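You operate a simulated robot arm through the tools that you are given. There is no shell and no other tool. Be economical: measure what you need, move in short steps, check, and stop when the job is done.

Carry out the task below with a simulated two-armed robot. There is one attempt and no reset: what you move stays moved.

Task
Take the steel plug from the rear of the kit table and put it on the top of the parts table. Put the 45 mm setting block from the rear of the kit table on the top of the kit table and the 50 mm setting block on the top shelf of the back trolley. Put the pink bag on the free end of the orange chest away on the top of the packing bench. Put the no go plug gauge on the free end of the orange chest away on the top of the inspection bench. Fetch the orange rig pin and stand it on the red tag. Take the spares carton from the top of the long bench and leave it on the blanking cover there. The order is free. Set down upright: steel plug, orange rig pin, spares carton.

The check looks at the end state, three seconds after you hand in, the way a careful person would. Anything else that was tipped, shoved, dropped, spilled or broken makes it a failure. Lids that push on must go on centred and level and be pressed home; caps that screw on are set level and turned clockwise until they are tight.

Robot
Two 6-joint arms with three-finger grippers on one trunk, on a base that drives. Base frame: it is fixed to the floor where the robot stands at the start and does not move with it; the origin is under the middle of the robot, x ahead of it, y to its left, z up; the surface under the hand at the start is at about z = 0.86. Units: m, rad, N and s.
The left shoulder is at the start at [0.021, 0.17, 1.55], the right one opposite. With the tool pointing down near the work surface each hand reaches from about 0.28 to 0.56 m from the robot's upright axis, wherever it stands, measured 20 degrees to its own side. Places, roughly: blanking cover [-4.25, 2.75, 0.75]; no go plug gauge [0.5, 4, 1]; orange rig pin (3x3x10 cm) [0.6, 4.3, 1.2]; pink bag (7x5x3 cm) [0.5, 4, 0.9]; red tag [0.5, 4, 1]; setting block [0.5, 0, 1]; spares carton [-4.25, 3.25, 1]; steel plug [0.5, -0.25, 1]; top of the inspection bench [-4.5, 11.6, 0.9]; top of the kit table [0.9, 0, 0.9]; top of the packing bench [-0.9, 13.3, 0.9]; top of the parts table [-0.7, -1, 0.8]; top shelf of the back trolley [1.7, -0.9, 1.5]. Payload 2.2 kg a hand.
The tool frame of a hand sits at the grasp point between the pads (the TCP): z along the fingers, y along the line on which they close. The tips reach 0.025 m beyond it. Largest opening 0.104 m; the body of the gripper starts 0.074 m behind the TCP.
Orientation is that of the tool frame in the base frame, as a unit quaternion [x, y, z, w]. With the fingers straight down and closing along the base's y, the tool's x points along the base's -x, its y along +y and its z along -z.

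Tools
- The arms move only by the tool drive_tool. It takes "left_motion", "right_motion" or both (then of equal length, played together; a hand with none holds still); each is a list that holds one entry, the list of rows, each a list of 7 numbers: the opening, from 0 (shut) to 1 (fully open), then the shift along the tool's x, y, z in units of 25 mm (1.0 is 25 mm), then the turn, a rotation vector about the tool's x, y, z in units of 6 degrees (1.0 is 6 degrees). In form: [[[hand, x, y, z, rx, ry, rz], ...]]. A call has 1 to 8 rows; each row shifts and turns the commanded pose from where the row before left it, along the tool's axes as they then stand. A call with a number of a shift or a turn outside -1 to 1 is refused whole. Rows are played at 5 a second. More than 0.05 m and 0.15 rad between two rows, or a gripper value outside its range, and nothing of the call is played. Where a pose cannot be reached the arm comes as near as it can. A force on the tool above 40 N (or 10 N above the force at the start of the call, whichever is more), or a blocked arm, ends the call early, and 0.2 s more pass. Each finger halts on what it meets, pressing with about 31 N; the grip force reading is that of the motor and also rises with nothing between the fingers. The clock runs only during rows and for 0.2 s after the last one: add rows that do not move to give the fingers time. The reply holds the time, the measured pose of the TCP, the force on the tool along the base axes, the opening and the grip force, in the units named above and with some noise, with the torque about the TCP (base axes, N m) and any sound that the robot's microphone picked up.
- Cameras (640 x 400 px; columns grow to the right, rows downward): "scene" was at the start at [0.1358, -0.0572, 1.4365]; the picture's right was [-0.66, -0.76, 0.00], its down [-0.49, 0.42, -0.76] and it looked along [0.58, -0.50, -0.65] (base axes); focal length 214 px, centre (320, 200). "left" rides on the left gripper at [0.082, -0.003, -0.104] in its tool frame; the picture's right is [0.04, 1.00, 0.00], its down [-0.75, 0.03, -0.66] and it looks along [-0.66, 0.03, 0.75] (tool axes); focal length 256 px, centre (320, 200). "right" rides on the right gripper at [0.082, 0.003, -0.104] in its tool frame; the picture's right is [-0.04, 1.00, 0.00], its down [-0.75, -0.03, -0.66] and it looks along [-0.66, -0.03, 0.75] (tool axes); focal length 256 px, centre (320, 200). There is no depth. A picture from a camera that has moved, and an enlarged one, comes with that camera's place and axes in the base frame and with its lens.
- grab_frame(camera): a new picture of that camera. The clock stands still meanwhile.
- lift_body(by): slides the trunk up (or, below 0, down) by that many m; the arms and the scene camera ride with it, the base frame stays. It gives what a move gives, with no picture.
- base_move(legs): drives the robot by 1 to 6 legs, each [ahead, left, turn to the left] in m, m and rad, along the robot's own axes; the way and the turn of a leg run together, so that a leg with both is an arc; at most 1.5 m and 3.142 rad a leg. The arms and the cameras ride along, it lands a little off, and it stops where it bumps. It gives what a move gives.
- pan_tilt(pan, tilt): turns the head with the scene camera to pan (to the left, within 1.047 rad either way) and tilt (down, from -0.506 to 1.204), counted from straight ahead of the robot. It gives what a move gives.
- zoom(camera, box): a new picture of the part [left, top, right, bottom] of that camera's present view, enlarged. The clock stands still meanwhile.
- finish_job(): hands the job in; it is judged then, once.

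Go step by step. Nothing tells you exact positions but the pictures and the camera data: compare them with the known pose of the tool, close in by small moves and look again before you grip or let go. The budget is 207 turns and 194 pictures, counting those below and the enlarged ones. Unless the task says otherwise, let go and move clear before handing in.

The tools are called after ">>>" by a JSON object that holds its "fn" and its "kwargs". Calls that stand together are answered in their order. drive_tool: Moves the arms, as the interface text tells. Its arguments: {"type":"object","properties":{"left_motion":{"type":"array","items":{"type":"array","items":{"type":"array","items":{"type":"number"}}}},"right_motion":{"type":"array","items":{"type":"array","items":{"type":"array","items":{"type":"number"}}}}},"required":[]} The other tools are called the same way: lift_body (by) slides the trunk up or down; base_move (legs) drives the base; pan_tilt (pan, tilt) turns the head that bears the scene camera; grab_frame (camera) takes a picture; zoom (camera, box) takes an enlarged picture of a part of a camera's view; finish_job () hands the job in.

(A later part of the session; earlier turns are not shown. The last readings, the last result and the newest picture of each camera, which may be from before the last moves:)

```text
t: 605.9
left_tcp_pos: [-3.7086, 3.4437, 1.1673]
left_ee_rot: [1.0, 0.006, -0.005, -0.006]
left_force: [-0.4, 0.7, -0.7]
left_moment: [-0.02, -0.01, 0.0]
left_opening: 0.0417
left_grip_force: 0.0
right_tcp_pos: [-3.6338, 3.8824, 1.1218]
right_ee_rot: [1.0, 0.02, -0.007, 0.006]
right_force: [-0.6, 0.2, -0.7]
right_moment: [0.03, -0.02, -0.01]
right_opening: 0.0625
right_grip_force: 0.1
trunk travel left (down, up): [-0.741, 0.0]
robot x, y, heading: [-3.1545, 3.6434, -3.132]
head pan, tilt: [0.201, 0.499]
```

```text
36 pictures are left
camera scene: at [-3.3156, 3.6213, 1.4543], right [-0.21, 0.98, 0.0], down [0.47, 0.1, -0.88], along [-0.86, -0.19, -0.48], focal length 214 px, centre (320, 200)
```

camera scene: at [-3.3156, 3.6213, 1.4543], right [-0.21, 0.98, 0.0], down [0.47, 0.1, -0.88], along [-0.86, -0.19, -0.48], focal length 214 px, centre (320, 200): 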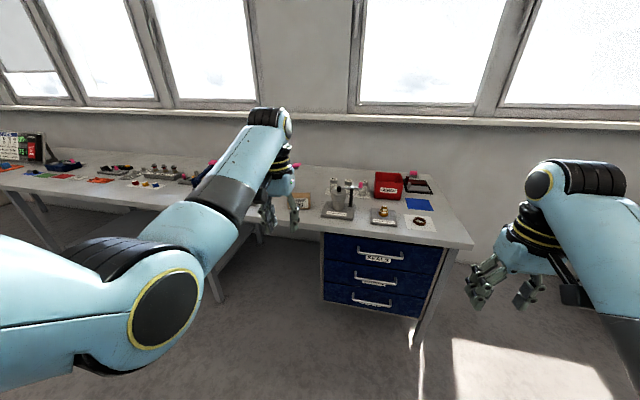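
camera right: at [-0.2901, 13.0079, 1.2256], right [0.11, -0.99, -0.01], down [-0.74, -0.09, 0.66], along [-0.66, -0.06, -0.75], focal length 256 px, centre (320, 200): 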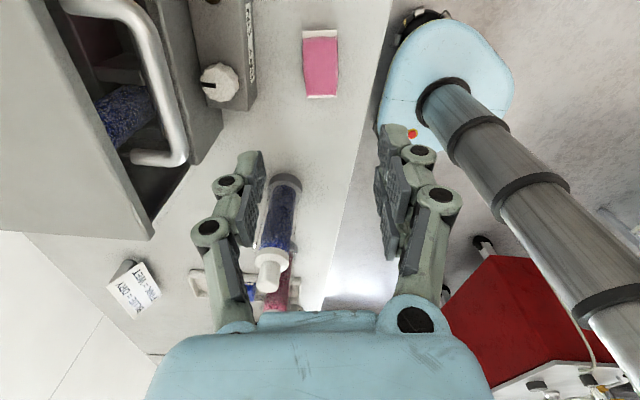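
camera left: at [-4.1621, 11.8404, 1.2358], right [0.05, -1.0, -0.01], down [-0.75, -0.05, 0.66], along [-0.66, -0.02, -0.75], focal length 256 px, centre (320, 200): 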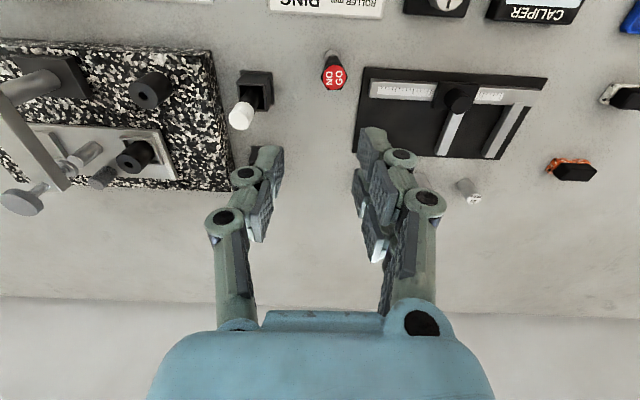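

>>> {"fn": "base_move", "kwargs": {"legs": [[0, 0.55, 0]]}}

>>> {"fn": "pan_tilt", "kwargs": {"pan": 0, "tilt": 0.55}}

>>> {"fn": "zoom", "kwargs": {"camera": "scene", "box": [190, 120, 470, 260]}}

```text
t: 609.0
left_tcp_pos: [-3.7024, 2.9015, 1.168]
left_ee_rot: [1.0, 0.005, -0.005, -0.006]
left_force: [-0.4, 0.0, -0.3]
left_moment: [0.01, -0.01, -0.04]
left_opening: 0.0415
left_grip_force: 0.0
right_tcp_pos: [-3.6264, 3.338, 1.1212]
right_ee_rot: [1.0, 0.02, -0.007, 0.005]
right_force: [0.0, 0.5, 0.3]
right_moment: [0.0, 0.03, -0.01]
right_opening: 0.0624
right_grip_force: 0.1
trunk travel left (down, up): [-0.741, 0.0]
robot x, y, heading: [-3.1517, 3.096, -3.134]
head pan, tilt: [0.201, 0.499]
```

```text
t: 609.8
left_tcp_pos: [-3.7024, 2.9007, 1.1674]
left_ee_rot: [1.0, 0.005, -0.004, -0.006]
left_force: [0.7, 0.0, 0.1]
left_moment: [-0.05, 0.04, 0.0]
left_opening: 0.0417
left_grip_force: 0.1
right_tcp_pos: [-3.6261, 3.3376, 1.1228]
right_ee_rot: [1.0, 0.019, -0.006, 0.006]
right_force: [-0.4, -0.5, 0.8]
right_moment: [-0.04, 0.0, 0.03]
right_opening: 0.0626
right_grip_force: 0.1
trunk travel left (down, up): [-0.741, 0.0]
robot x, y, heading: [-3.1503, 3.1004, -3.134]
head pan, tilt: [0.0, 0.55]
```

```text
2.29 times, centred on (330, 190) of scene
camera zoom: at [-3.31, 3.0939, 1.4497], right [-0.01, 1.0, 0.0], down [0.52, 0.01, -0.85], along [-0.85, -0.01, -0.52], focal length 490 px, centre (297, 223)
```

zoom: 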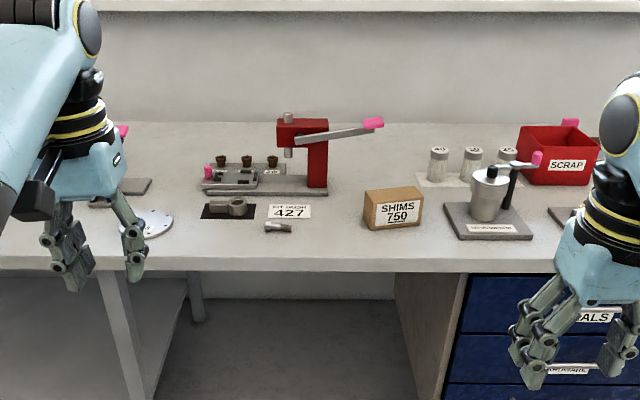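

The carton ("SHIMS 750") is at about [-4.283, 3.30], 12×7×7 cm, and the round blanking cover at [-4.26, 2.74]. I'll yaw the right hand 90° to grip the carton's 7 cm depth and drive in.

>>> {"fn": "drive_tool", "kwargs": {"right_motion": [[[0.95, 0, 0, 0, 0, 0, -1], [0.95, 0, 0, 0, 0, 0, -1], [0.95, 0, 0, 0, 0, 0, -1], [0.95, 0, 0, 0, 0, 0, -1], [0.95, 0, 0, 0, 0, 0, -1], [0.95, 0, 0, 0, 0, 0, -1], [0.95, 0, 0, 0, 0, 0, -1], [0.95, 0, 0, 0, 0, 0, -1]]]}}

>>> {"fn": "drive_tool", "kwargs": {"right_motion": [[[0.95, 0, 0, 0, 0, 0, -1], [0.95, 0, 0, 0, 0, 0, -1], [0.95, 0, 0, 0, 0, 0, -1], [0.95, 0, 0, 0, 0, 0, -1], [0.95, 0, 0, 0, 0, 0, -1], [0.95, 0, 0, 0, 0, 0, -1], [0.95, 0, 0, 0, 0, 0, -1]]]}}

>>> {"fn": "base_move", "kwargs": {"legs": [[0.62, 0.04, 0]]}}

>>> {"fn": "grab_frame", "kwargs": {"camera": "right"}}

```text
t: 611.6
left_tcp_pos: [-3.7031, 2.9004, 1.1685]
left_ee_rot: [1.0, 0.006, -0.004, -0.006]
left_force: [-1.1, 0.8, -0.5]
left_moment: [0.03, -0.01, -0.03]
left_opening: 0.0417
left_grip_force: 0.1
right_tcp_pos: [-3.6266, 3.3374, 1.1207]
right_ee_rot: [0.905, 0.426, -0.008, 0.001]
right_force: [0.9, -0.5, 0.0]
right_moment: [-0.02, 0.02, 0.02]
right_opening: 0.0989
right_grip_force: 0.1
trunk travel left (down, up): [-0.741, 0.0]
robot x, y, heading: [-3.1502, 3.0979, -3.13]
head pan, tilt: [0.0, 0.55]
```

```text
t: 613.2
left_tcp_pos: [-3.7021, 2.9012, 1.1677]
left_ee_rot: [1.0, 0.005, -0.005, -0.006]
left_force: [-0.7, 0.3, -0.1]
left_moment: [0.0, 0.02, 0.01]
left_opening: 0.0414
left_grip_force: 0.1
right_tcp_pos: [-3.6266, 3.3381, 1.1229]
right_ee_rot: [0.692, 0.722, -0.009, -0.002]
right_force: [0.4, -0.3, -0.1]
right_moment: [0.0, 0.02, -0.02]
right_opening: 0.0989
right_grip_force: 0.1
trunk travel left (down, up): [-0.741, 0.0]
robot x, y, heading: [-3.15, 3.0918, -3.133]
head pan, tilt: [0.0, 0.55]
```

```text
t: 616.6
left_tcp_pos: [-4.3206, 2.8558, 1.1667]
left_ee_rot: [1.0, 0.005, -0.003, -0.007]
left_force: [-0.4, 0.4, 0.2]
left_moment: [0.01, -0.01, 0.01]
left_opening: 0.0417
left_grip_force: 0.0
right_tcp_pos: [-4.2424, 3.2932, 1.122]
right_ee_rot: [0.694, 0.72, -0.008, -0.001]
right_force: [0.0, 0.4, 1.6]
right_moment: [0.0, -0.04, -0.02]
right_opening: 0.0988
right_grip_force: 0.0
trunk travel left (down, up): [-0.741, 0.0]
robot x, y, heading: [-3.7667, 3.0506, -3.132]
head pan, tilt: [0.0, 0.55]
```

```text
34 pictures are left
camera right: at [-4.2416, 3.3757, 1.2251], right [1.0, 0.0, -0.01], down [0.01, -0.75, 0.66], along [-0.01, -0.66, -0.75], focal length 256 px, centre (320, 200)
```

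right: 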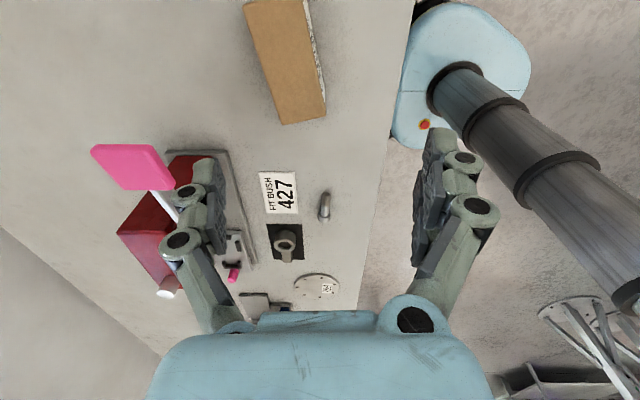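

Carton top centre is [-4.275, 3.300], its long axis turned about 11°. Aligning and descending partway.

>>> {"fn": "drive_tool", "kwargs": {"right_motion": [[[0.95, 0.27, -0.65, 0, 0, 0, -0.75], [0.95, 0, -0.65, 0, 0, 0, -0.75], [0.95, 0, 0, 1, 0, 0, 0], [0.95, 0, 0, 1, 0, 0, 0], [0.95, 0, 0, 1, 0, 0, 0], [0.95, 0, 0, 1, 0, 0, 0], [0.95, 0, 0, 0.6, 0, 0, 0], [0.95, 0, 0, 0, 0, 0, 0]]]}}

>>> {"fn": "grab_frame", "kwargs": {"camera": "right"}}

```text
t: 618.4
left_tcp_pos: [-4.3196, 2.8559, 1.1681]
left_ee_rot: [1.0, 0.005, -0.005, -0.006]
left_force: [0.0, -0.3, 0.1]
left_moment: [0.03, 0.01, 0.02]
left_opening: 0.0417
left_grip_force: 0.1
right_tcp_pos: [-4.2769, 3.2971, 1.0089]
right_ee_rot: [0.636, 0.771, -0.009, -0.001]
right_force: [0.2, 0.5, 0.3]
right_moment: [-0.01, -0.01, -0.02]
right_opening: 0.0989
right_grip_force: 0.0
trunk travel left (down, up): [-0.741, 0.0]
robot x, y, heading: [-3.768, 3.0497, -3.132]
head pan, tilt: [0.0, 0.55]
```

```text
33 pictures are left
camera right: at [-4.2884, 3.3781, 1.1113], right [0.99, 0.15, -0.02], down [0.12, -0.74, 0.66], along [0.09, -0.66, -0.75], focal length 256 px, centre (320, 200)
```

right: 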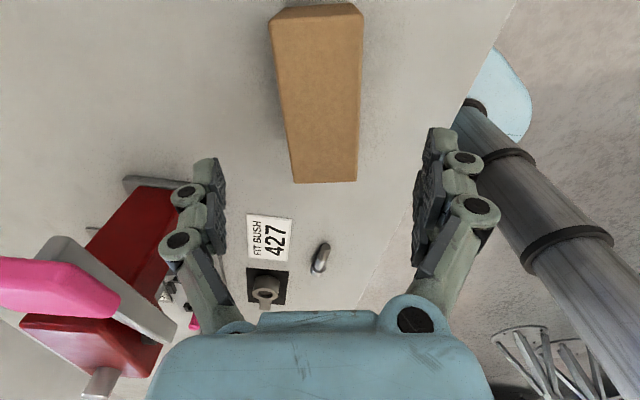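

Centred over the carton. Descending to z about 0.90 and closing.

>>> {"fn": "drive_tool", "kwargs": {"right_motion": [[[0.95, 0, 0, 1, 0, 0, 0], [0.95, 0, 0, 1, 0, 0, 0], [0.95, 0, 0, 1, 0, 0, 0], [0.95, 0, 0, 1, 0, 0, 0], [0.95, 0, 0, 0.3, 0, 0, 0], [0.4, 0, 0, 0, 0, 0, 0], [0.2, 0, 0, 0, 0, 0, 0], [0, 0, 0, 0, 0, 0, 0]]]}}

>>> {"fn": "drive_tool", "kwargs": {"right_motion": [[[0, 0, 0, 0, 0, 0, 0], [0, 0, 0, -0.8, 0, 0, 0], [0, 0, 0, -1, 0, 0, 0], [0, 0, 0, -1, 0, 0, 0], [0, 0, 0, -1, 0, 0, 0], [0, 0, 0, -1, 0, 0, 0], [0, 0, 0, -1, 0, 0, 0], [0, 0, 0, -1, 0, 0, 0]]]}}

>>> {"fn": "grab_frame", "kwargs": {"camera": "right"}}

```text
t: 620.2
left_tcp_pos: [-4.3203, 2.856, 1.1685]
left_ee_rot: [1.0, 0.004, -0.004, -0.007]
left_force: [0.4, -0.5, -0.2]
left_moment: [0.0, 0.05, 0.0]
left_opening: 0.0415
left_grip_force: 0.1
right_tcp_pos: [-4.2771, 3.2943, 0.9001]
right_ee_rot: [0.635, 0.772, -0.008, -0.001]
right_force: [2.5, 0.7, 0.8]
right_moment: [-0.06, -0.23, 0.05]
right_opening: 0.0548
right_grip_force: 31.2
trunk travel left (down, up): [-0.741, 0.0]
robot x, y, heading: [-3.7692, 3.0496, -3.128]
head pan, tilt: [0.0, 0.55]
```

```text
t: 622.0
left_tcp_pos: [-4.3199, 2.8574, 1.1674]
left_ee_rot: [1.0, 0.005, -0.003, -0.006]
left_force: [-0.4, -0.5, 0.0]
left_moment: [0.01, -0.03, -0.02]
left_opening: 0.0415
left_grip_force: 0.1
right_tcp_pos: [-4.276, 3.2975, 1.07]
right_ee_rot: [0.636, 0.772, -0.008, -0.001]
right_force: [0.2, 0.3, -3.6]
right_moment: [-0.02, 0.01, -0.02]
right_opening: 0.0547
right_grip_force: 30.9
trunk travel left (down, up): [-0.741, 0.0]
robot x, y, heading: [-3.7669, 3.0528, -3.137]
head pan, tilt: [0.0, 0.55]
```

```text
32 pictures are left
camera right: at [-4.2878, 3.379, 1.1728], right [0.99, 0.15, -0.01], down [0.12, -0.74, 0.66], along [0.09, -0.66, -0.75], focal length 256 px, centre (320, 200)
```

right: 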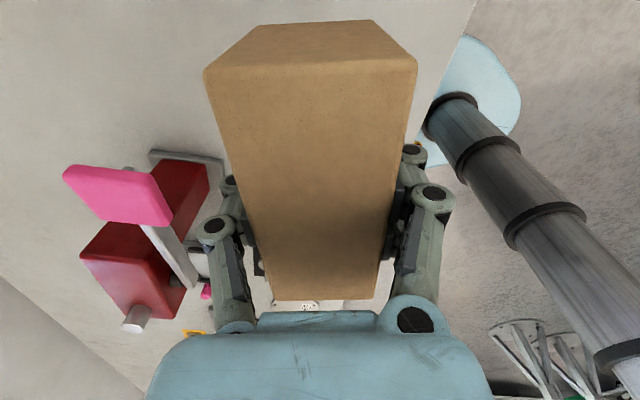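

The carton is held level. Backing off, moving across to the cover, and looking at it.

>>> {"fn": "base_move", "kwargs": {"legs": [[-0.3, 0, 0], [0, 0.55, 0]]}}

>>> {"fn": "pan_tilt", "kwargs": {"pan": -0.1, "tilt": 0.7}}

>>> {"fn": "grab_frame", "kwargs": {"camera": "scene"}}

```text
t: 626.8
left_tcp_pos: [-4.0153, 2.3117, 1.1675]
left_ee_rot: [1.0, 0.006, -0.002, -0.007]
left_force: [-0.1, -0.4, 0.4]
left_moment: [0.0, -0.02, -0.01]
left_opening: 0.0416
left_grip_force: 0.0
right_tcp_pos: [-3.974, 2.7528, 1.0697]
right_ee_rot: [0.634, 0.773, -0.008, -0.001]
right_force: [-0.2, -0.6, -3.2]
right_moment: [0.0, 0.0, -0.01]
right_opening: 0.0545
right_grip_force: 31.2
trunk travel left (down, up): [-0.741, 0.0]
robot x, y, heading: [-3.4626, 2.5123, -3.128]
head pan, tilt: [0.0, 0.55]
```

```text
t: 627.5
left_tcp_pos: [-4.0147, 2.3125, 1.1673]
left_ee_rot: [1.0, 0.006, -0.005, -0.006]
left_force: [-0.7, -0.5, -0.3]
left_moment: [0.02, 0.0, -0.02]
left_opening: 0.0414
left_grip_force: 0.1
right_tcp_pos: [-3.9732, 2.753, 1.0691]
right_ee_rot: [0.635, 0.773, -0.008, -0.001]
right_force: [-0.3, -0.3, -4.0]
right_moment: [0.0, 0.0, 0.0]
right_opening: 0.0547
right_grip_force: 31.3
trunk travel left (down, up): [-0.741, 0.0]
robot x, y, heading: [-3.4604, 2.5111, -3.125]
head pan, tilt: [-0.099, 0.7]
```

```text
31 pictures are left
camera scene: at [-3.6173, 2.5143, 1.4366], right [0.09, 1.0, 0.0], down [0.64, -0.06, -0.76], along [-0.76, 0.07, -0.64], focal length 214 px, centre (320, 200)
```

scene: 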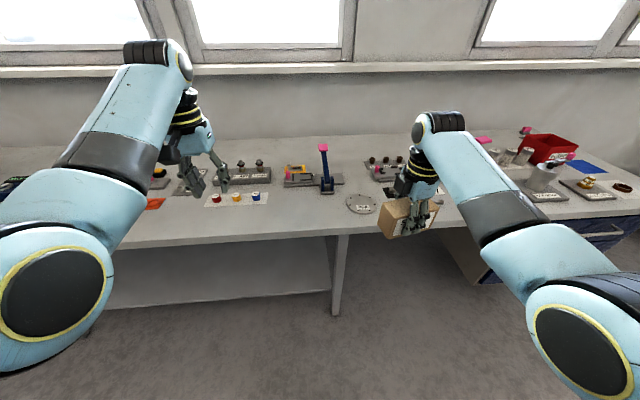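

>>> {"fn": "zoom", "kwargs": {"camera": "scene", "box": [320, 170, 420, 230]}}

```text
6.40 times, centred on (370, 200) of scene
camera zoom: at [-3.6173, 2.5143, 1.4366], right [0.09, 1.0, 0.0], down [0.64, -0.06, -0.76], along [-0.76, 0.07, -0.64], focal length 1373 px, centre (0, 200)
```

zoom: 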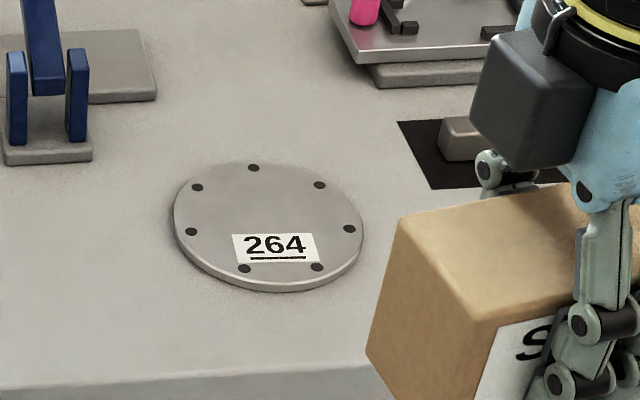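

The cover is a flat disc centred at [-4.251, 2.743]. Driving in and lowering the carton over it.

>>> {"fn": "base_move", "kwargs": {"legs": [[0.278, 0.01, 0]]}}

>>> {"fn": "drive_tool", "kwargs": {"right_motion": [[[0, 0, 0, 1, 0, 0, 0], [0, 0, 0, 1, 0, 0, 0], [0, 0, 0, 1, 0, 0, 0], [0, 0, 0, 1, 0, 0, 0], [0, 0, 0, 0.8, 0, 0, 0], [0, 0, 0, 0, 0, 0, 0]]]}}

>>> {"fn": "zoom", "kwargs": {"camera": "scene", "box": [290, 190, 490, 330]}}

```text
t: 629.5
left_tcp_pos: [-4.2951, 2.3001, 1.1687]
left_ee_rot: [1.0, 0.005, -0.004, -0.005]
left_force: [-0.9, -1.2, 0.2]
left_moment: [-0.01, 0.0, -0.01]
left_opening: 0.0419
left_grip_force: 0.2
right_tcp_pos: [-4.2515, 2.7415, 1.0701]
right_ee_rot: [0.636, 0.772, -0.008, -0.001]
right_force: [0.3, 0.6, -3.7]
right_moment: [-0.03, 0.0, -0.02]
right_opening: 0.0548
right_grip_force: 30.9
trunk travel left (down, up): [-0.741, 0.0]
robot x, y, heading: [-3.7418, 2.4984, -3.131]
head pan, tilt: [-0.099, 0.7]
```

```text
t: 630.9
left_tcp_pos: [-4.295, 2.3011, 1.1679]
left_ee_rot: [1.0, 0.004, -0.004, -0.006]
left_force: [0.6, -0.3, 0.0]
left_moment: [-0.01, -0.02, -0.03]
left_opening: 0.0415
left_grip_force: 0.0
right_tcp_pos: [-4.2529, 2.7414, 0.9497]
right_ee_rot: [0.636, 0.772, -0.008, -0.001]
right_force: [-0.1, -0.2, -3.4]
right_moment: [-0.03, -0.01, -0.02]
right_opening: 0.055
right_grip_force: 31.4
trunk travel left (down, up): [-0.741, 0.0]
robot x, y, heading: [-3.7445, 2.4941, -3.131]
head pan, tilt: [-0.099, 0.7]
```

```text
2.86 times, centred on (390, 260) of scene
camera zoom: at [-3.8964, 2.5019, 1.4366], right [0.09, 1.0, 0.0], down [0.64, -0.06, -0.76], along [-0.76, 0.07, -0.64], focal length 613 px, centre (120, 29)
```

zoom: 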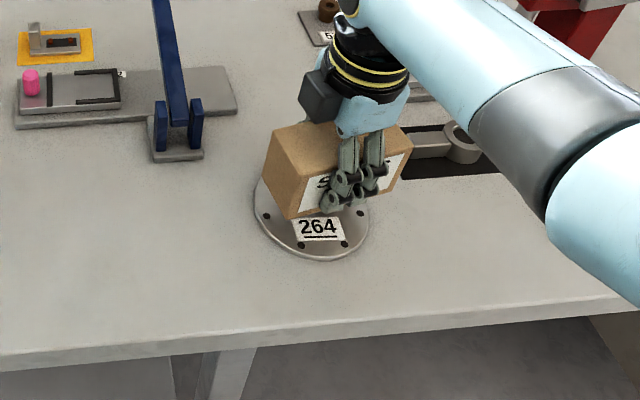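

Aligned over the disc. Lowering the last 4 cm gently.

>>> {"fn": "drive_tool", "kwargs": {"right_motion": [[[0, 0, 0, 0.7, 0, 0, 0], [0, 0, 0, 0.5, 0, 0, 0], [0, 0, 0, 0.12, 0, 0, 0], [0, 0, 0, 0.12, 0, 0, 0], [0, 0, 0, 0.1, 0, 0, 0], [0, 0, 0, 0, 0, 0, 0]]]}}

>>> {"fn": "zoom", "kwargs": {"camera": "scene", "box": [330, 200, 450, 290]}}

```text
t: 632.3
left_tcp_pos: [-4.2945, 2.3003, 1.1673]
left_ee_rot: [1.0, 0.005, -0.003, -0.006]
left_force: [0.1, 0.7, 0.6]
left_moment: [0.02, 0.02, -0.01]
left_opening: 0.0415
left_grip_force: 0.2
right_tcp_pos: [-4.2533, 2.7409, 0.9116]
right_ee_rot: [0.635, 0.772, -0.008, -0.001]
right_force: [-0.2, -1.1, -3.7]
right_moment: [-0.03, -0.02, 0.03]
right_opening: 0.0546
right_grip_force: 31.3
trunk travel left (down, up): [-0.741, 0.0]
robot x, y, heading: [-3.7403, 2.4963, -3.134]
head pan, tilt: [-0.099, 0.7]
```

```text
4.44 times, centred on (390, 245) of scene
camera zoom: at [-3.8967, 2.502, 1.4365], right [0.09, 1.0, 0.0], down [0.64, -0.06, -0.76], along [-0.76, 0.07, -0.64], focal length 953 px, centre (9, 0)
```

zoom: 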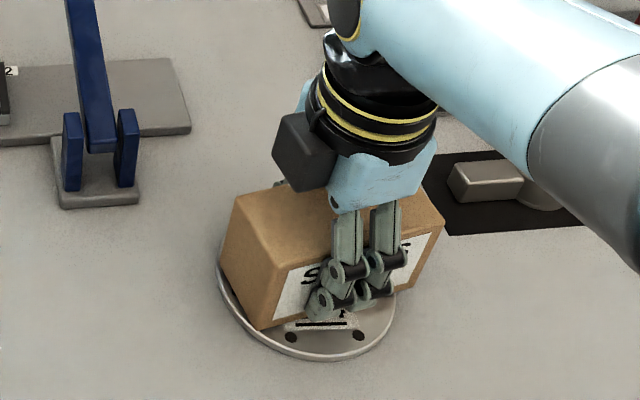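

>>> {"fn": "drive_tool", "kwargs": {"right_motion": [[[0, 0, 0, 0.08, 0, 0, 0], [0, 0, 0, 0.06, 0, 0, 0], [0, 0, 0, 0, 0, 0, 0]]]}}

>>> {"fn": "drive_tool", "kwargs": {"right_motion": [[[0, 0, 0, 0.06, 0, 0, 0], [0, 0, 0, 0, 0, 0, 0]]]}}

```text
t: 633.1
left_tcp_pos: [-4.2941, 2.3015, 1.1684]
left_ee_rot: [1.0, 0.004, -0.004, -0.006]
left_force: [1.0, 0.7, -0.6]
left_moment: [0.0, 0.0, -0.05]
left_opening: 0.0414
left_grip_force: 0.1
right_tcp_pos: [-4.2547, 2.741, 0.909]
right_ee_rot: [0.635, 0.772, -0.008, -0.002]
right_force: [0.5, 0.1, 8.3]
right_moment: [-0.28, -0.42, -0.01]
right_opening: 0.0549
right_grip_force: 30.7
trunk travel left (down, up): [-0.741, 0.0]
robot x, y, heading: [-3.7382, 2.4994, -3.133]
head pan, tilt: [-0.099, 0.7]
```

```text
t: 633.7
left_tcp_pos: [-4.2926, 2.3007, 1.1692]
left_ee_rot: [1.0, 0.004, -0.005, -0.007]
left_force: [-0.7, -0.8, 0.3]
left_moment: [0.0, 0.01, -0.01]
left_opening: 0.0416
left_grip_force: 0.0
right_tcp_pos: [-4.255, 2.7405, 0.9086]
right_ee_rot: [0.635, 0.772, -0.009, -0.003]
right_force: [0.8, 2.3, 24.4]
right_moment: [-0.58, -0.97, 0.07]
right_opening: 0.055
right_grip_force: 31.4
trunk travel left (down, up): [-0.741, 0.0]
robot x, y, heading: [-3.7427, 2.4939, -3.135]
head pan, tilt: [-0.099, 0.7]
```

The carton is seated on the cover. Easing, releasing, and rising.

>>> {"fn": "drive_tool", "kwargs": {"right_motion": [[[0, 0, 0, -0.06, 0, 0, 0], [0.62, 0, 0, 0, 0, 0, 0], [0.72, 0, 0, 0, 0, 0, 0], [0.72, 0, 0, -0.5, 0, 0, 0], [0.72, 0, 0, -1, 0, 0, 0], [0.72, 0, 0, -1, 0, 0, 0], [0.72, 0, 0, -1, 0, 0, 0], [0.72, 0, 0, -1, 0, 0, 0]]]}}

>>> {"fn": "drive_tool", "kwargs": {"right_motion": [[[0.72, 0, 0, -1, 0, 0, 0], [0.72, 0, 0, -1, 0, 0, 0], [0.72, 0, 0, -1, 0, 0, 0], [0.72, 0, 0, -1, 0, 0, 0]]]}}

>>> {"fn": "base_move", "kwargs": {"legs": [[-0.4, 0, 0]]}}

>>> {"fn": "zoom", "kwargs": {"camera": "scene", "box": [300, 140, 460, 240]}}

```text
t: 635.5
left_tcp_pos: [-4.294, 2.2999, 1.1678]
left_ee_rot: [1.0, 0.004, -0.004, -0.007]
left_force: [-0.8, 0.2, 0.2]
left_moment: [0.0, -0.02, 0.0]
left_opening: 0.0417
left_grip_force: 0.0
right_tcp_pos: [-4.2506, 2.7413, 1.0209]
right_ee_rot: [0.636, 0.772, -0.008, -0.001]
right_force: [-0.5, -0.2, -0.1]
right_moment: [0.0, -0.03, 0.02]
right_opening: 0.0747
right_grip_force: 0.1
trunk travel left (down, up): [-0.741, 0.0]
robot x, y, heading: [-3.7421, 2.4949, -3.13]
head pan, tilt: [-0.099, 0.7]
```

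```text
t: 636.5
left_tcp_pos: [-4.2943, 2.3012, 1.1683]
left_ee_rot: [1.0, 0.004, -0.004, -0.007]
left_force: [-0.4, 0.8, 0.3]
left_moment: [0.0, 0.02, -0.04]
left_opening: 0.0417
left_grip_force: 0.1
right_tcp_pos: [-4.2502, 2.7429, 1.1196]
right_ee_rot: [0.635, 0.773, -0.009, -0.001]
right_force: [0.4, 0.3, 0.2]
right_moment: [0.03, -0.02, 0.02]
right_opening: 0.0749
right_grip_force: 0.0
trunk travel left (down, up): [-0.741, 0.0]
robot x, y, heading: [-3.7407, 2.4959, -3.133]
head pan, tilt: [-0.099, 0.7]
```

```text
t: 639.0
left_tcp_pos: [-3.8959, 2.3046, 1.1686]
left_ee_rot: [1.0, 0.003, -0.004, -0.007]
left_force: [0.2, 0.4, 0.2]
left_moment: [0.0, 0.01, -0.01]
left_opening: 0.0415
left_grip_force: 0.0
right_tcp_pos: [-3.8498, 2.7471, 1.1196]
right_ee_rot: [0.636, 0.771, -0.008, -0.002]
right_force: [-0.4, -0.9, -0.5]
right_moment: [0.01, 0.02, 0.03]
right_opening: 0.0747
right_grip_force: 0.1
trunk travel left (down, up): [-0.741, 0.0]
robot x, y, heading: [-3.3457, 2.5011, -3.131]
head pan, tilt: [-0.099, 0.7]
```

```text
4.00 times, centred on (380, 190) of scene
camera zoom: at [-3.4955, 2.5055, 1.4366], right [0.09, 1.0, 0.0], down [0.64, -0.06, -0.76], along [-0.76, 0.07, -0.64], focal length 858 px, centre (80, 240)
```

zoom: 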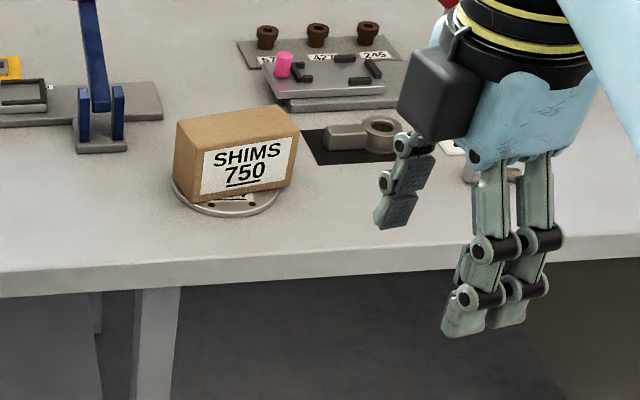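

The carton sits upright on the cover. Restoring the right hand's yaw and heading back to the kit table for the steel plug.

>>> {"fn": "drive_tool", "kwargs": {"right_motion": [[[0.6, 0, 0, 0, 0, 0, 1], [0.6, 0, 0, 0, 0, 0, 1], [0.6, 0, 0, 0, 0, 0, 1], [0.6, 0, 0, 0, 0, 0, 1], [0.6, 0, 0, 0, 0, 0, 1], [0.6, 0, 0, 0, 0, 0, 1], [0.6, 0, 0, 0, 0, 0, 1], [0.6, 0, 0, 0, 0, 0, 1]]]}}

>>> {"fn": "drive_tool", "kwargs": {"right_motion": [[[0.6, 0, 0, 0, 0, 0, 1], [0.6, 0, 0, 0, 0, 0, 1], [0.6, 0, 0, 0, 0, 0, 1], [0.6, 0, 0, 0, 0, 0, 1], [0.6, 0, 0, 0, 0, 0, 1], [0.6, 0, 0, 0, 0, 0, 1], [0.6, 0, 0, 0, 0, 0, 1], [0.6, 0, 0, 0, 0, 0, 0.8]]]}}

>>> {"fn": "base_move", "kwargs": {"legs": [[-0.2, 1.3, 0], [0, 1.35, 0], [0, 0, 3.13], [1.3, 0, 0], [1.25, 0.1, 0]]}}

>>> {"fn": "pan_tilt", "kwargs": {"pan": 0, "tilt": 0.55}}

>>> {"fn": "grab_frame", "kwargs": {"camera": "scene"}}

```text
t: 640.8
left_tcp_pos: [-3.8949, 2.3052, 1.1677]
left_ee_rot: [1.0, 0.003, -0.005, -0.008]
left_force: [0.2, 0.5, -0.5]
left_moment: [0.0, 0.0, 0.01]
left_opening: 0.0417
left_grip_force: 0.1
right_tcp_pos: [-3.849, 2.7471, 1.1188]
right_ee_rot: [0.895, 0.446, -0.009, 0.002]
right_force: [0.6, -0.1, 0.1]
right_moment: [-0.01, -0.01, -0.03]
right_opening: 0.0625
right_grip_force: 0.0
trunk travel left (down, up): [-0.741, 0.0]
robot x, y, heading: [-3.3434, 2.5, -3.134]
head pan, tilt: [-0.099, 0.7]
```

```text
t: 642.6
left_tcp_pos: [-3.894, 2.3057, 1.1681]
left_ee_rot: [1.0, 0.003, -0.005, -0.007]
left_force: [0.0, 0.2, 1.2]
left_moment: [-0.02, -0.01, -0.01]
left_opening: 0.0417
left_grip_force: 0.0
right_tcp_pos: [-3.8488, 2.7466, 1.1194]
right_ee_rot: [0.999, 0.054, -0.006, 0.004]
right_force: [-0.6, 0.2, 0.3]
right_moment: [-0.01, -0.01, 0.01]
right_opening: 0.063
right_grip_force: 0.0
trunk travel left (down, up): [-0.741, 0.0]
robot x, y, heading: [-3.3383, 2.5018, -3.129]
head pan, tilt: [-0.099, 0.7]
```

```text
t: 675.0
left_tcp_pos: [-0.0093, 0.0925, 1.1687]
left_ee_rot: [0.01, 1.0, -0.008, 0.005]
left_force: [-0.6, -0.6, 0.5]
left_moment: [0.02, -0.04, -0.01]
left_opening: 0.0418
left_grip_force: 0.1
right_tcp_pos: [-0.067, -0.3479, 1.1203]
right_ee_rot: [-0.042, 0.999, 0.004, 0.007]
right_force: [0.0, -0.8, -0.2]
right_moment: [-0.02, -0.02, -0.01]
right_opening: 0.0624
right_grip_force: 0.0
trunk travel left (down, up): [-0.741, 0.0]
robot x, y, heading: [-0.5683, -0.0834, -0.023]
head pan, tilt: [-0.099, 0.7]
```

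```text
t: 675.7
left_tcp_pos: [-0.0093, 0.0916, 1.1676]
left_ee_rot: [0.009, 1.0, -0.006, 0.004]
left_force: [0.4, 0.8, 0.7]
left_moment: [-0.05, 0.0, -0.01]
left_opening: 0.0416
left_grip_force: 0.2
right_tcp_pos: [-0.0652, -0.3476, 1.1186]
right_ee_rot: [-0.041, 0.999, 0.004, 0.006]
right_force: [-0.3, 0.4, 0.1]
right_moment: [-0.01, 0.04, -0.03]
right_opening: 0.0625
right_grip_force: 0.0
trunk travel left (down, up): [-0.741, 0.0]
robot x, y, heading: [-0.5642, -0.088, -0.018]
head pan, tilt: [0.0, 0.55]
```

```text
26 pictures are left
camera scene: at [-0.4056, -0.092, 1.4496], right [-0.02, -1.0, 0.0], down [-0.52, 0.01, -0.85], along [0.85, -0.02, -0.52], focal length 214 px, centre (320, 200)
```

scene: 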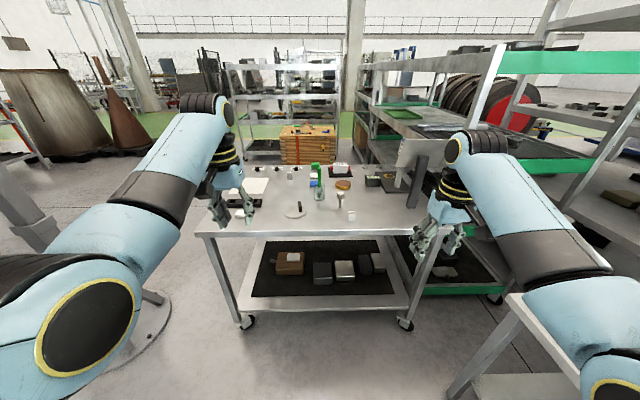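

Driving up to the kit table so the right hand comes over the hexagonal plug near [0.48, -0.21].

>>> {"fn": "base_move", "kwargs": {"legs": [[0.55, 0.15, 0.018]]}}

>>> {"fn": "grab_frame", "kwargs": {"camera": "right"}}

>>> {"fn": "pan_tilt", "kwargs": {"pan": -0.3, "tilt": 0.8}}

>>> {"fn": "zoom", "kwargs": {"camera": "scene", "box": [220, 130, 420, 270]}}

```text
t: 678.9
left_tcp_pos: [0.5395, 0.2462, 1.1686]
left_ee_rot: [0.001, 1.0, -0.008, 0.004]
left_force: [0.3, 0.7, -1.0]
left_moment: [0.04, 0.02, 0.01]
left_opening: 0.0415
left_grip_force: 0.1
right_tcp_pos: [0.4915, -0.1945, 1.1193]
right_ee_rot: [-0.05, 0.999, 0.005, 0.007]
right_force: [-0.4, 0.1, 0.3]
right_moment: [0.02, 0.01, 0.0]
right_opening: 0.0624
right_grip_force: 0.0
trunk travel left (down, up): [-0.741, 0.0]
robot x, y, heading: [-0.0158, 0.0568, -0.001]
head pan, tilt: [0.0, 0.55]
```

```text
25 pictures are left
camera right: at [0.409, -0.2005, 1.2221], right [-0.06, 1.0, 0.01], down [0.74, 0.04, 0.67], along [0.66, 0.05, -0.75], focal length 256 px, centre (320, 200)
```

right: 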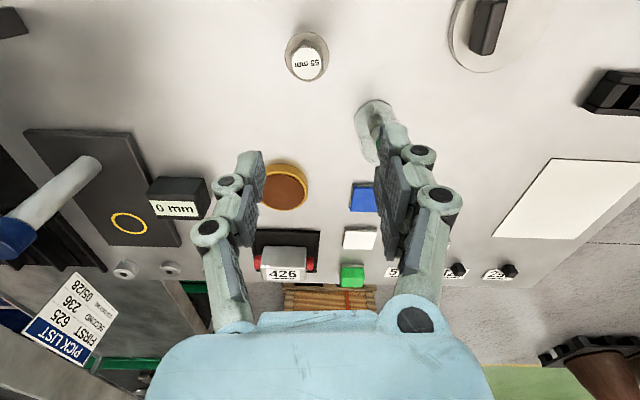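

```text
t: 679.7
left_tcp_pos: [0.541, 0.2472, 1.1681]
left_ee_rot: [0.001, 1.0, -0.007, 0.005]
left_force: [-0.1, 0.2, 1.3]
left_moment: [0.0, 0.01, 0.03]
left_opening: 0.0415
left_grip_force: 0.1
right_tcp_pos: [0.492, -0.1951, 1.1197]
right_ee_rot: [-0.05, 0.999, 0.005, 0.007]
right_force: [0.6, 0.6, 0.3]
right_moment: [-0.01, -0.02, 0.02]
right_opening: 0.0622
right_grip_force: 0.1
trunk travel left (down, up): [-0.741, 0.0]
robot x, y, heading: [-0.0109, 0.0554, -0.004]
head pan, tilt: [-0.3, 0.799]
```

```text
2.86 times, centred on (320, 200) of scene
camera zoom: at [0.1353, 0.0318, 1.4284], right [-0.3, -0.96, 0.0], down [-0.68, 0.21, -0.7], along [0.67, -0.21, -0.72], focal length 613 px, centre (320, 200)
```

zoom: 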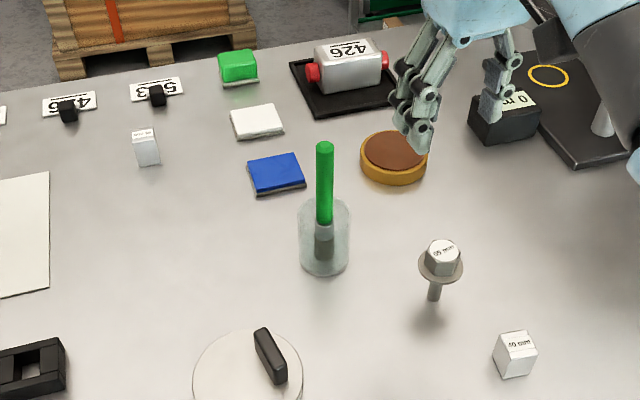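

The plug's hexagonal head top is at [0.476, -0.206, 0.953], standing on a thin stem. Aligning and descending partway.

>>> {"fn": "drive_tool", "kwargs": {"right_motion": [[[0.6, 0.34, -0.19, 0, 0.09, 0.14, 0], [0.6, 0.34, -0.18, 0.6, 0, 0, 0], [0.6, 0, 0, 1, 0, 0, 0], [0.6, 0, 0, 1, 0, 0, 0], [0.6, 0, 0, 1, 0, 0, 0], [0.6, 0, 0, 0, 0, 0, 0]]]}}

>>> {"fn": "grab_frame", "kwargs": {"camera": "right"}}

```text
t: 681.1
left_tcp_pos: [0.5416, 0.2466, 1.1682]
left_ee_rot: [0.001, 1.0, -0.007, 0.004]
left_force: [-0.1, 0.6, -0.3]
left_moment: [-0.04, -0.01, -0.03]
left_opening: 0.0415
left_grip_force: 0.0
right_tcp_pos: [0.4758, -0.2052, 1.0293]
right_ee_rot: [-0.049, 0.999, 0.0, 0.0]
right_force: [0.5, 0.1, -0.1]
right_moment: [0.03, 0.0, 0.04]
right_opening: 0.0624
right_grip_force: 0.1
trunk travel left (down, up): [-0.741, 0.0]
robot x, y, heading: [-0.0181, 0.0561, 0.0]
head pan, tilt: [-0.3, 0.799]
```

```text
23 pictures are left
camera right: at [0.394, -0.2104, 1.1332], right [-0.06, 1.0, 0.0], down [0.75, 0.05, 0.66], along [0.65, 0.04, -0.76], focal length 256 px, centre (320, 200)
```

right: 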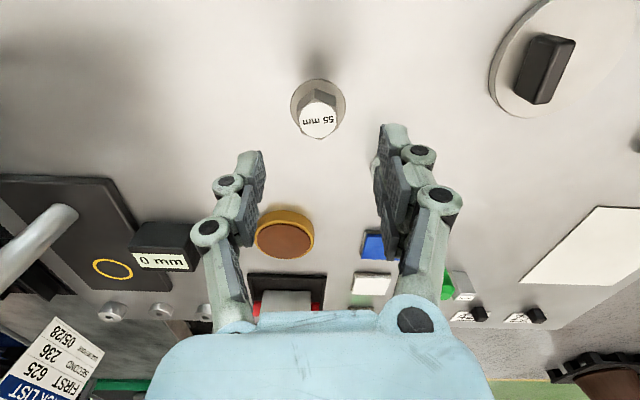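

Well centred. Descending to grip the hex head just above its flange.

>>> {"fn": "drive_tool", "kwargs": {"right_motion": [[[0.6, 0.13, -0.08, 1, 0, 0, 0], [0.6, 0, 0, 1, 0, 0, 0], [0.6, 0, 0, 0.95, 0, 0, 0], [0.6, 0, 0, 0, 0, 0, 0]]]}}

>>> {"fn": "zoom", "kwargs": {"camera": "right", "box": [200, 60, 440, 260]}}

```text
t: 682.1
left_tcp_pos: [0.5397, 0.2471, 1.168]
left_ee_rot: [0.001, 1.0, -0.007, 0.004]
left_force: [-0.4, 0.7, -0.1]
left_moment: [0.01, 0.02, 0.03]
left_opening: 0.0414
left_grip_force: 0.1
right_tcp_pos: [0.4744, -0.2081, 0.9547]
right_ee_rot: [-0.05, 0.999, 0.0, -0.001]
right_force: [0.3, 0.3, -0.9]
right_moment: [-0.01, 0.0, 0.0]
right_opening: 0.0623
right_grip_force: 0.1
trunk travel left (down, up): [-0.741, 0.0]
robot x, y, heading: [-0.0116, 0.0579, 0.001]
head pan, tilt: [-0.3, 0.799]
```

```text
2.00 times, centred on (320, 160) of right
camera zoom: at [0.3914, -0.2129, 1.059], right [-0.06, 1.0, 0.0], down [0.75, 0.05, 0.66], along [0.66, 0.04, -0.75], focal length 512 px, centre (320, 280)
```

zoom: 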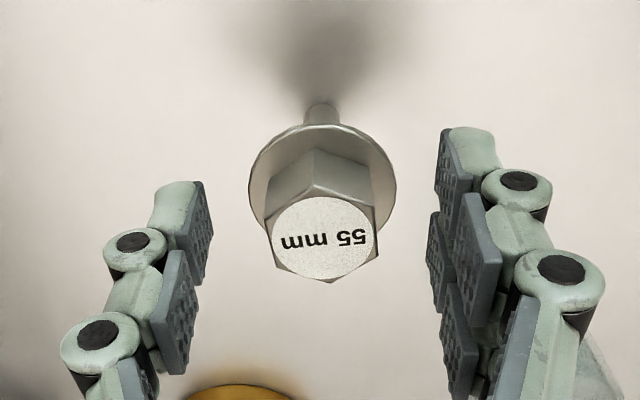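

Flats are lined up with the fingers and the tips clear the flange. Closing and lifting.

>>> {"fn": "drive_tool", "kwargs": {"right_motion": [[[0.6, 0.15, 0, 0, 0, 0, 0], [0.4, 0, 0, 0, 0, 0, 0], [0.2, 0, 0, 0, 0, 0, 0], [0, 0, 0, 0, 0, 0, 0], [0, 0, 0, 0, 0, 0, 0], [0, 0, 0, -0.5, 0, 0, 0], [0, 0, 0, -1, 0, 0, 0], [0, 0, 0, -1, 0, 0, 0]]]}}

>>> {"fn": "drive_tool", "kwargs": {"right_motion": [[[0, 0, 0, -1, 0, 0, 0], [0, 0, 0, -1, 0, 0, 0], [0, 0, 0, -1, 0, 0, 0], [0, 0, 0, -0.5, 0, 0, 0]]]}}

>>> {"fn": "zoom", "kwargs": {"camera": "right", "box": [200, 60, 440, 260]}}

>>> {"fn": "zoom", "kwargs": {"camera": "scene", "box": [300, 120, 440, 240]}}

```text
t: 683.9
left_tcp_pos: [0.5408, 0.2476, 1.1675]
left_ee_rot: [0.001, 1.0, -0.007, 0.004]
left_force: [0.1, 0.8, 0.8]
left_moment: [0.01, 0.02, 0.01]
left_opening: 0.0415
left_grip_force: 0.0
right_tcp_pos: [0.4687, -0.2089, 1.018]
right_ee_rot: [-0.049, 0.999, 0.0, -0.001]
right_force: [-0.3, -0.1, -0.6]
right_moment: [0.03, 0.02, -0.03]
right_opening: 0.034
right_grip_force: 31.4
trunk travel left (down, up): [-0.741, 0.0]
robot x, y, heading: [-0.0106, 0.0523, -0.002]
head pan, tilt: [-0.3, 0.799]
```

```text
t: 684.9
left_tcp_pos: [0.5415, 0.2467, 1.1681]
left_ee_rot: [0.0, 1.0, -0.006, 0.005]
left_force: [0.2, 0.0, -0.4]
left_moment: [0.01, 0.0, 0.02]
left_opening: 0.0417
left_grip_force: 0.0
right_tcp_pos: [0.4692, -0.2078, 1.1044]
right_ee_rot: [-0.049, 0.999, 0.0, 0.0]
right_force: [0.1, 0.1, -0.6]
right_moment: [-0.05, -0.02, 0.0]
right_opening: 0.0338
right_grip_force: 30.8
trunk travel left (down, up): [-0.741, 0.0]
robot x, y, heading: [-0.0157, 0.0579, 0.003]
head pan, tilt: [-0.3, 0.799]
```

```text
2.00 times, centred on (320, 160) of right
camera zoom: at [0.3876, -0.2132, 1.2094], right [-0.06, 1.0, 0.0], down [0.75, 0.05, 0.66], along [0.66, 0.04, -0.75], focal length 512 px, centre (320, 280)
```

zoom: 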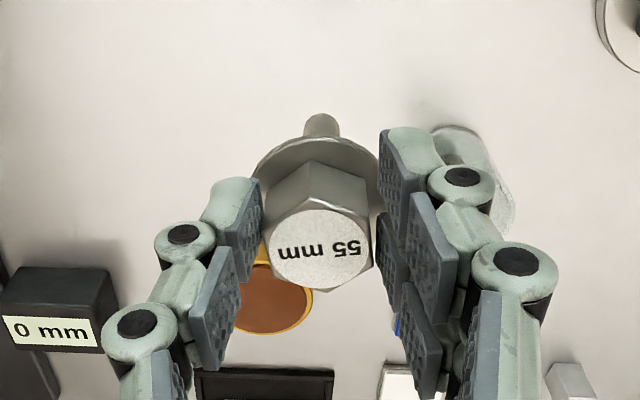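

```text
3.33 times, centred on (370, 180) of scene
camera zoom: at [0.1354, 0.0317, 1.4283], right [-0.3, -0.96, 0.0], down [-0.69, 0.21, -0.7], along [0.67, -0.21, -0.72], focal length 715 px, centre (153, 267)
```

zoom: 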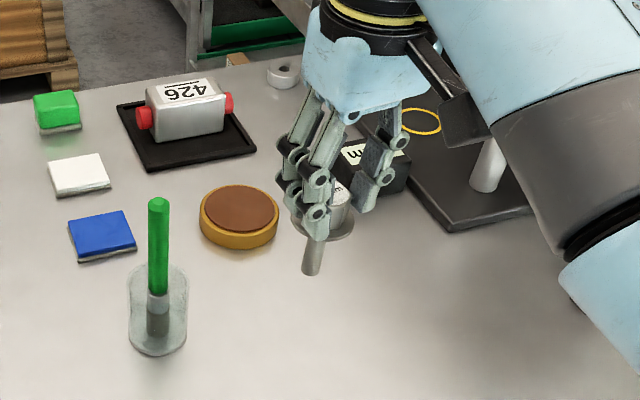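

The plug is held but leans about 4° (stem forward). I'll correct the tool by that amount, then back off and face the parts table.

>>> {"fn": "drive_tool", "kwargs": {"right_motion": [[[0, 0, 0, 0, 0, 0.35, 0], [0, 0, 0, 0, 0, 0.35, 0], [0, 0, 0, 0, 0, 0, 0]]]}}

>>> {"fn": "base_move", "kwargs": {"legs": [[-0.42, 0, 0], [0, 0, -1.57], [0.25, 0, 0]]}}

>>> {"fn": "pan_tilt", "kwargs": {"pan": -0.3, "tilt": 0.7}}

>>> {"fn": "grab_frame", "kwargs": {"camera": "scene"}}

```text
t: 685.7
left_tcp_pos: [0.5406, 0.2472, 1.168]
left_ee_rot: [0.001, 1.0, -0.007, 0.005]
left_force: [-0.9, 0.1, -0.4]
left_moment: [0.02, 0.0, 0.02]
left_opening: 0.0417
left_grip_force: 0.0
right_tcp_pos: [0.4704, -0.2076, 1.1049]
right_ee_rot: [-0.05, 0.998, -0.001, -0.038]
right_force: [-1.4, 0.7, -1.5]
right_moment: [-0.04, 0.0, -0.01]
right_opening: 0.0336
right_grip_force: 31.2
trunk travel left (down, up): [-0.741, 0.0]
robot x, y, heading: [-0.0128, 0.0565, 0.001]
head pan, tilt: [-0.3, 0.799]
```

```text
t: 693.5
left_tcp_pos: [-0.2204, -0.7411, 1.1666]
left_ee_rot: [0.697, 0.717, -0.007, -0.002]
left_force: [-0.7, 0.5, -0.4]
left_moment: [0.03, 0.03, -0.03]
left_opening: 0.0416
left_grip_force: 0.1
right_tcp_pos: [-0.6772, -0.6824, 1.1063]
right_ee_rot: [0.66, 0.751, 0.026, -0.028]
right_force: [-0.4, 0.1, -1.4]
right_moment: [0.01, 0.01, 0.01]
right_opening: 0.033
right_grip_force: 31.5
trunk travel left (down, up): [-0.741, 0.0]
robot x, y, heading: [-0.4271, -0.1929, -1.542]
head pan, tilt: [-0.3, 0.799]
```

```text
t: 694.2
left_tcp_pos: [-0.2199, -0.7402, 1.1671]
left_ee_rot: [0.697, 0.717, -0.007, -0.003]
left_force: [1.1, 0.1, 0.0]
left_moment: [0.03, -0.05, 0.04]
left_opening: 0.0417
left_grip_force: 0.2
right_tcp_pos: [-0.6782, -0.6826, 1.105]
right_ee_rot: [0.66, 0.751, 0.025, -0.029]
right_force: [0.3, 0.3, -1.4]
right_moment: [0.0, -0.03, 0.02]
right_opening: 0.033
right_grip_force: 30.5
trunk travel left (down, up): [-0.741, 0.0]
robot x, y, heading: [-0.424, -0.1904, -1.543]
head pan, tilt: [-0.3, 0.7]
```

```text
19 pictures are left
camera scene: at [-0.4456, -0.3462, 1.4364], right [-0.96, 0.27, 0.0], down [0.17, 0.62, -0.76], along [-0.21, -0.74, -0.65], focal length 214 px, centre (320, 200)
```

scene: 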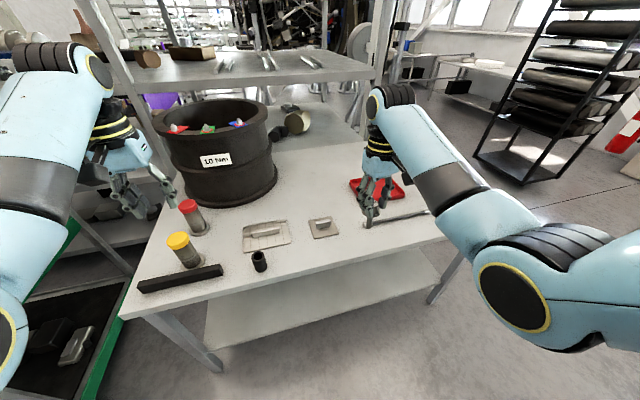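

The clear spot is at about [-0.69, -0.83]. Driving in and lowering partway, then checking uprightness.

>>> {"fn": "base_move", "kwargs": {"legs": [[0.147, -0.016, 0]]}}

>>> {"fn": "drive_tool", "kwargs": {"right_motion": [[[0, -0.075, 0, 1, 0, 0, 0], [0, -0.075, 0, 1, 0, 0, 0], [0, -0.075, 0, 1, 0, 0, 0], [0, -0.075, 0, 1, 0, 0, 0], [0, -0.075, 0, 1, 0, 0, 0], [0, -0.07, 0, 0.9, 0, 0, 0]]]}}

>>> {"fn": "zoom", "kwargs": {"camera": "scene", "box": [300, 190, 420, 300]}}

>>> {"fn": "zoom", "kwargs": {"camera": "right", "box": [200, 60, 440, 260]}}

```text
t: 695.5
left_tcp_pos: [-0.2325, -0.8912, 1.1678]
left_ee_rot: [0.698, 0.716, -0.007, -0.003]
left_force: [0.1, -0.9, 0.4]
left_moment: [-0.03, -0.04, 0.01]
left_opening: 0.0415
left_grip_force: 0.1
right_tcp_pos: [-0.6887, -0.8316, 1.1049]
right_ee_rot: [0.66, 0.75, 0.026, -0.028]
right_force: [-0.6, 0.1, -1.3]
right_moment: [0.04, -0.01, -0.01]
right_opening: 0.0332
right_grip_force: 31.3
trunk travel left (down, up): [-0.741, 0.0]
robot x, y, heading: [-0.4378, -0.3398, -1.548]
head pan, tilt: [-0.3, 0.7]
```

```text
t: 696.9
left_tcp_pos: [-0.2328, -0.8909, 1.1676]
left_ee_rot: [0.698, 0.716, -0.007, -0.002]
left_force: [0.3, -0.4, 0.4]
left_moment: [-0.02, 0.0, -0.04]
left_opening: 0.0417
left_grip_force: 0.1
right_tcp_pos: [-0.6887, -0.8316, 0.9563]
right_ee_rot: [0.66, 0.75, 0.026, -0.029]
right_force: [1.0, -0.1, -0.4]
right_moment: [0.01, 0.0, 0.02]
right_opening: 0.0327
right_grip_force: 31.0
trunk travel left (down, up): [-0.741, 0.0]
robot x, y, heading: [-0.4379, -0.3422, -1.541]
head pan, tilt: [-0.3, 0.7]
```

```text
3.64 times, centred on (360, 245) of scene
camera zoom: at [-0.4576, -0.4952, 1.4366], right [-0.96, 0.27, 0.0], down [0.17, 0.62, -0.76], along [-0.21, -0.74, -0.64], focal length 780 px, centre (174, 36)
```

zoom: 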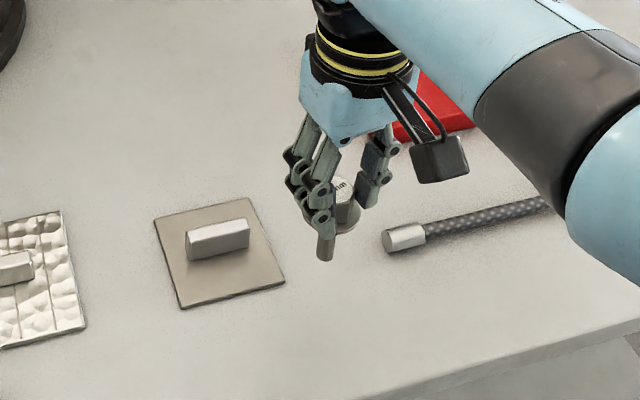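

```text
2.00 times, centred on (320, 160) of right
camera zoom: at [-0.6954, -0.7579, 1.0663], right [1.0, 0.09, 0.0], down [0.07, -0.8, 0.6], along [0.05, -0.6, -0.8], focal length 512 px, centre (320, 280)
```

zoom: 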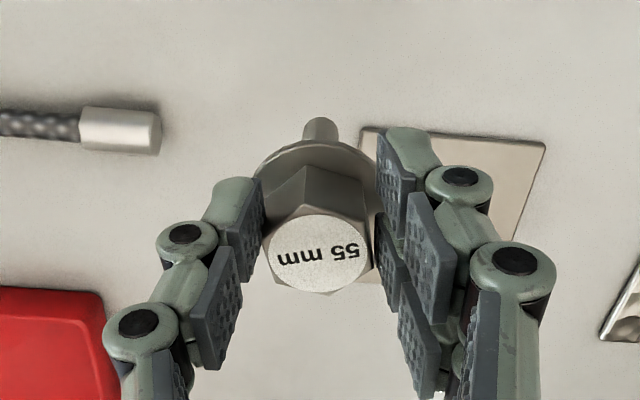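

Upright within about 1° and clear of the neighbouring plate. Lowering toward the table in small final steps.

>>> {"fn": "drive_tool", "kwargs": {"right_motion": [[[0, -0.075, 0, 1, 0, 0, 0], [0, -0.06, 0, 0.8, 0, 0, 0], [0, -0.01, 0, 0.12, 0, 0, 0], [0, -0.01, 0, 0.12, 0, 0, 0], [0, 0, 0, 0, 0, 0, 0]]]}}

>>> {"fn": "zoom", "kwargs": {"camera": "scene", "box": [300, 200, 420, 310]}}

```text
t: 698.1
left_tcp_pos: [-0.2318, -0.8907, 1.1669]
left_ee_rot: [0.698, 0.716, -0.006, -0.003]
left_force: [0.0, -0.4, -0.9]
left_moment: [-0.04, 0.03, 0.0]
left_opening: 0.0416
left_grip_force: 0.1
right_tcp_pos: [-0.6889, -0.8324, 0.9071]
right_ee_rot: [0.66, 0.75, 0.025, -0.029]
right_force: [0.0, -0.5, -1.7]
right_moment: [0.0, -0.02, 0.0]
right_opening: 0.0329
right_grip_force: 30.8
trunk travel left (down, up): [-0.741, 0.0]
robot x, y, heading: [-0.4367, -0.3439, -1.543]
head pan, tilt: [-0.3, 0.7]
```

```text
3.64 times, centred on (360, 255) of scene
camera zoom: at [-0.4575, -0.4951, 1.4366], right [-0.96, 0.27, 0.0], down [0.17, 0.62, -0.76], along [-0.21, -0.74, -0.64], focal length 780 px, centre (174, 0)
```

zoom: 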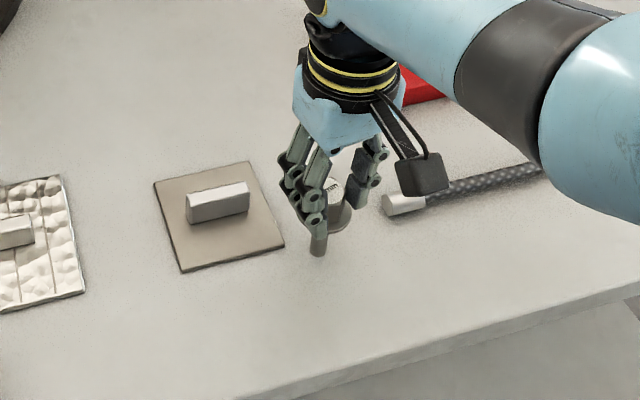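

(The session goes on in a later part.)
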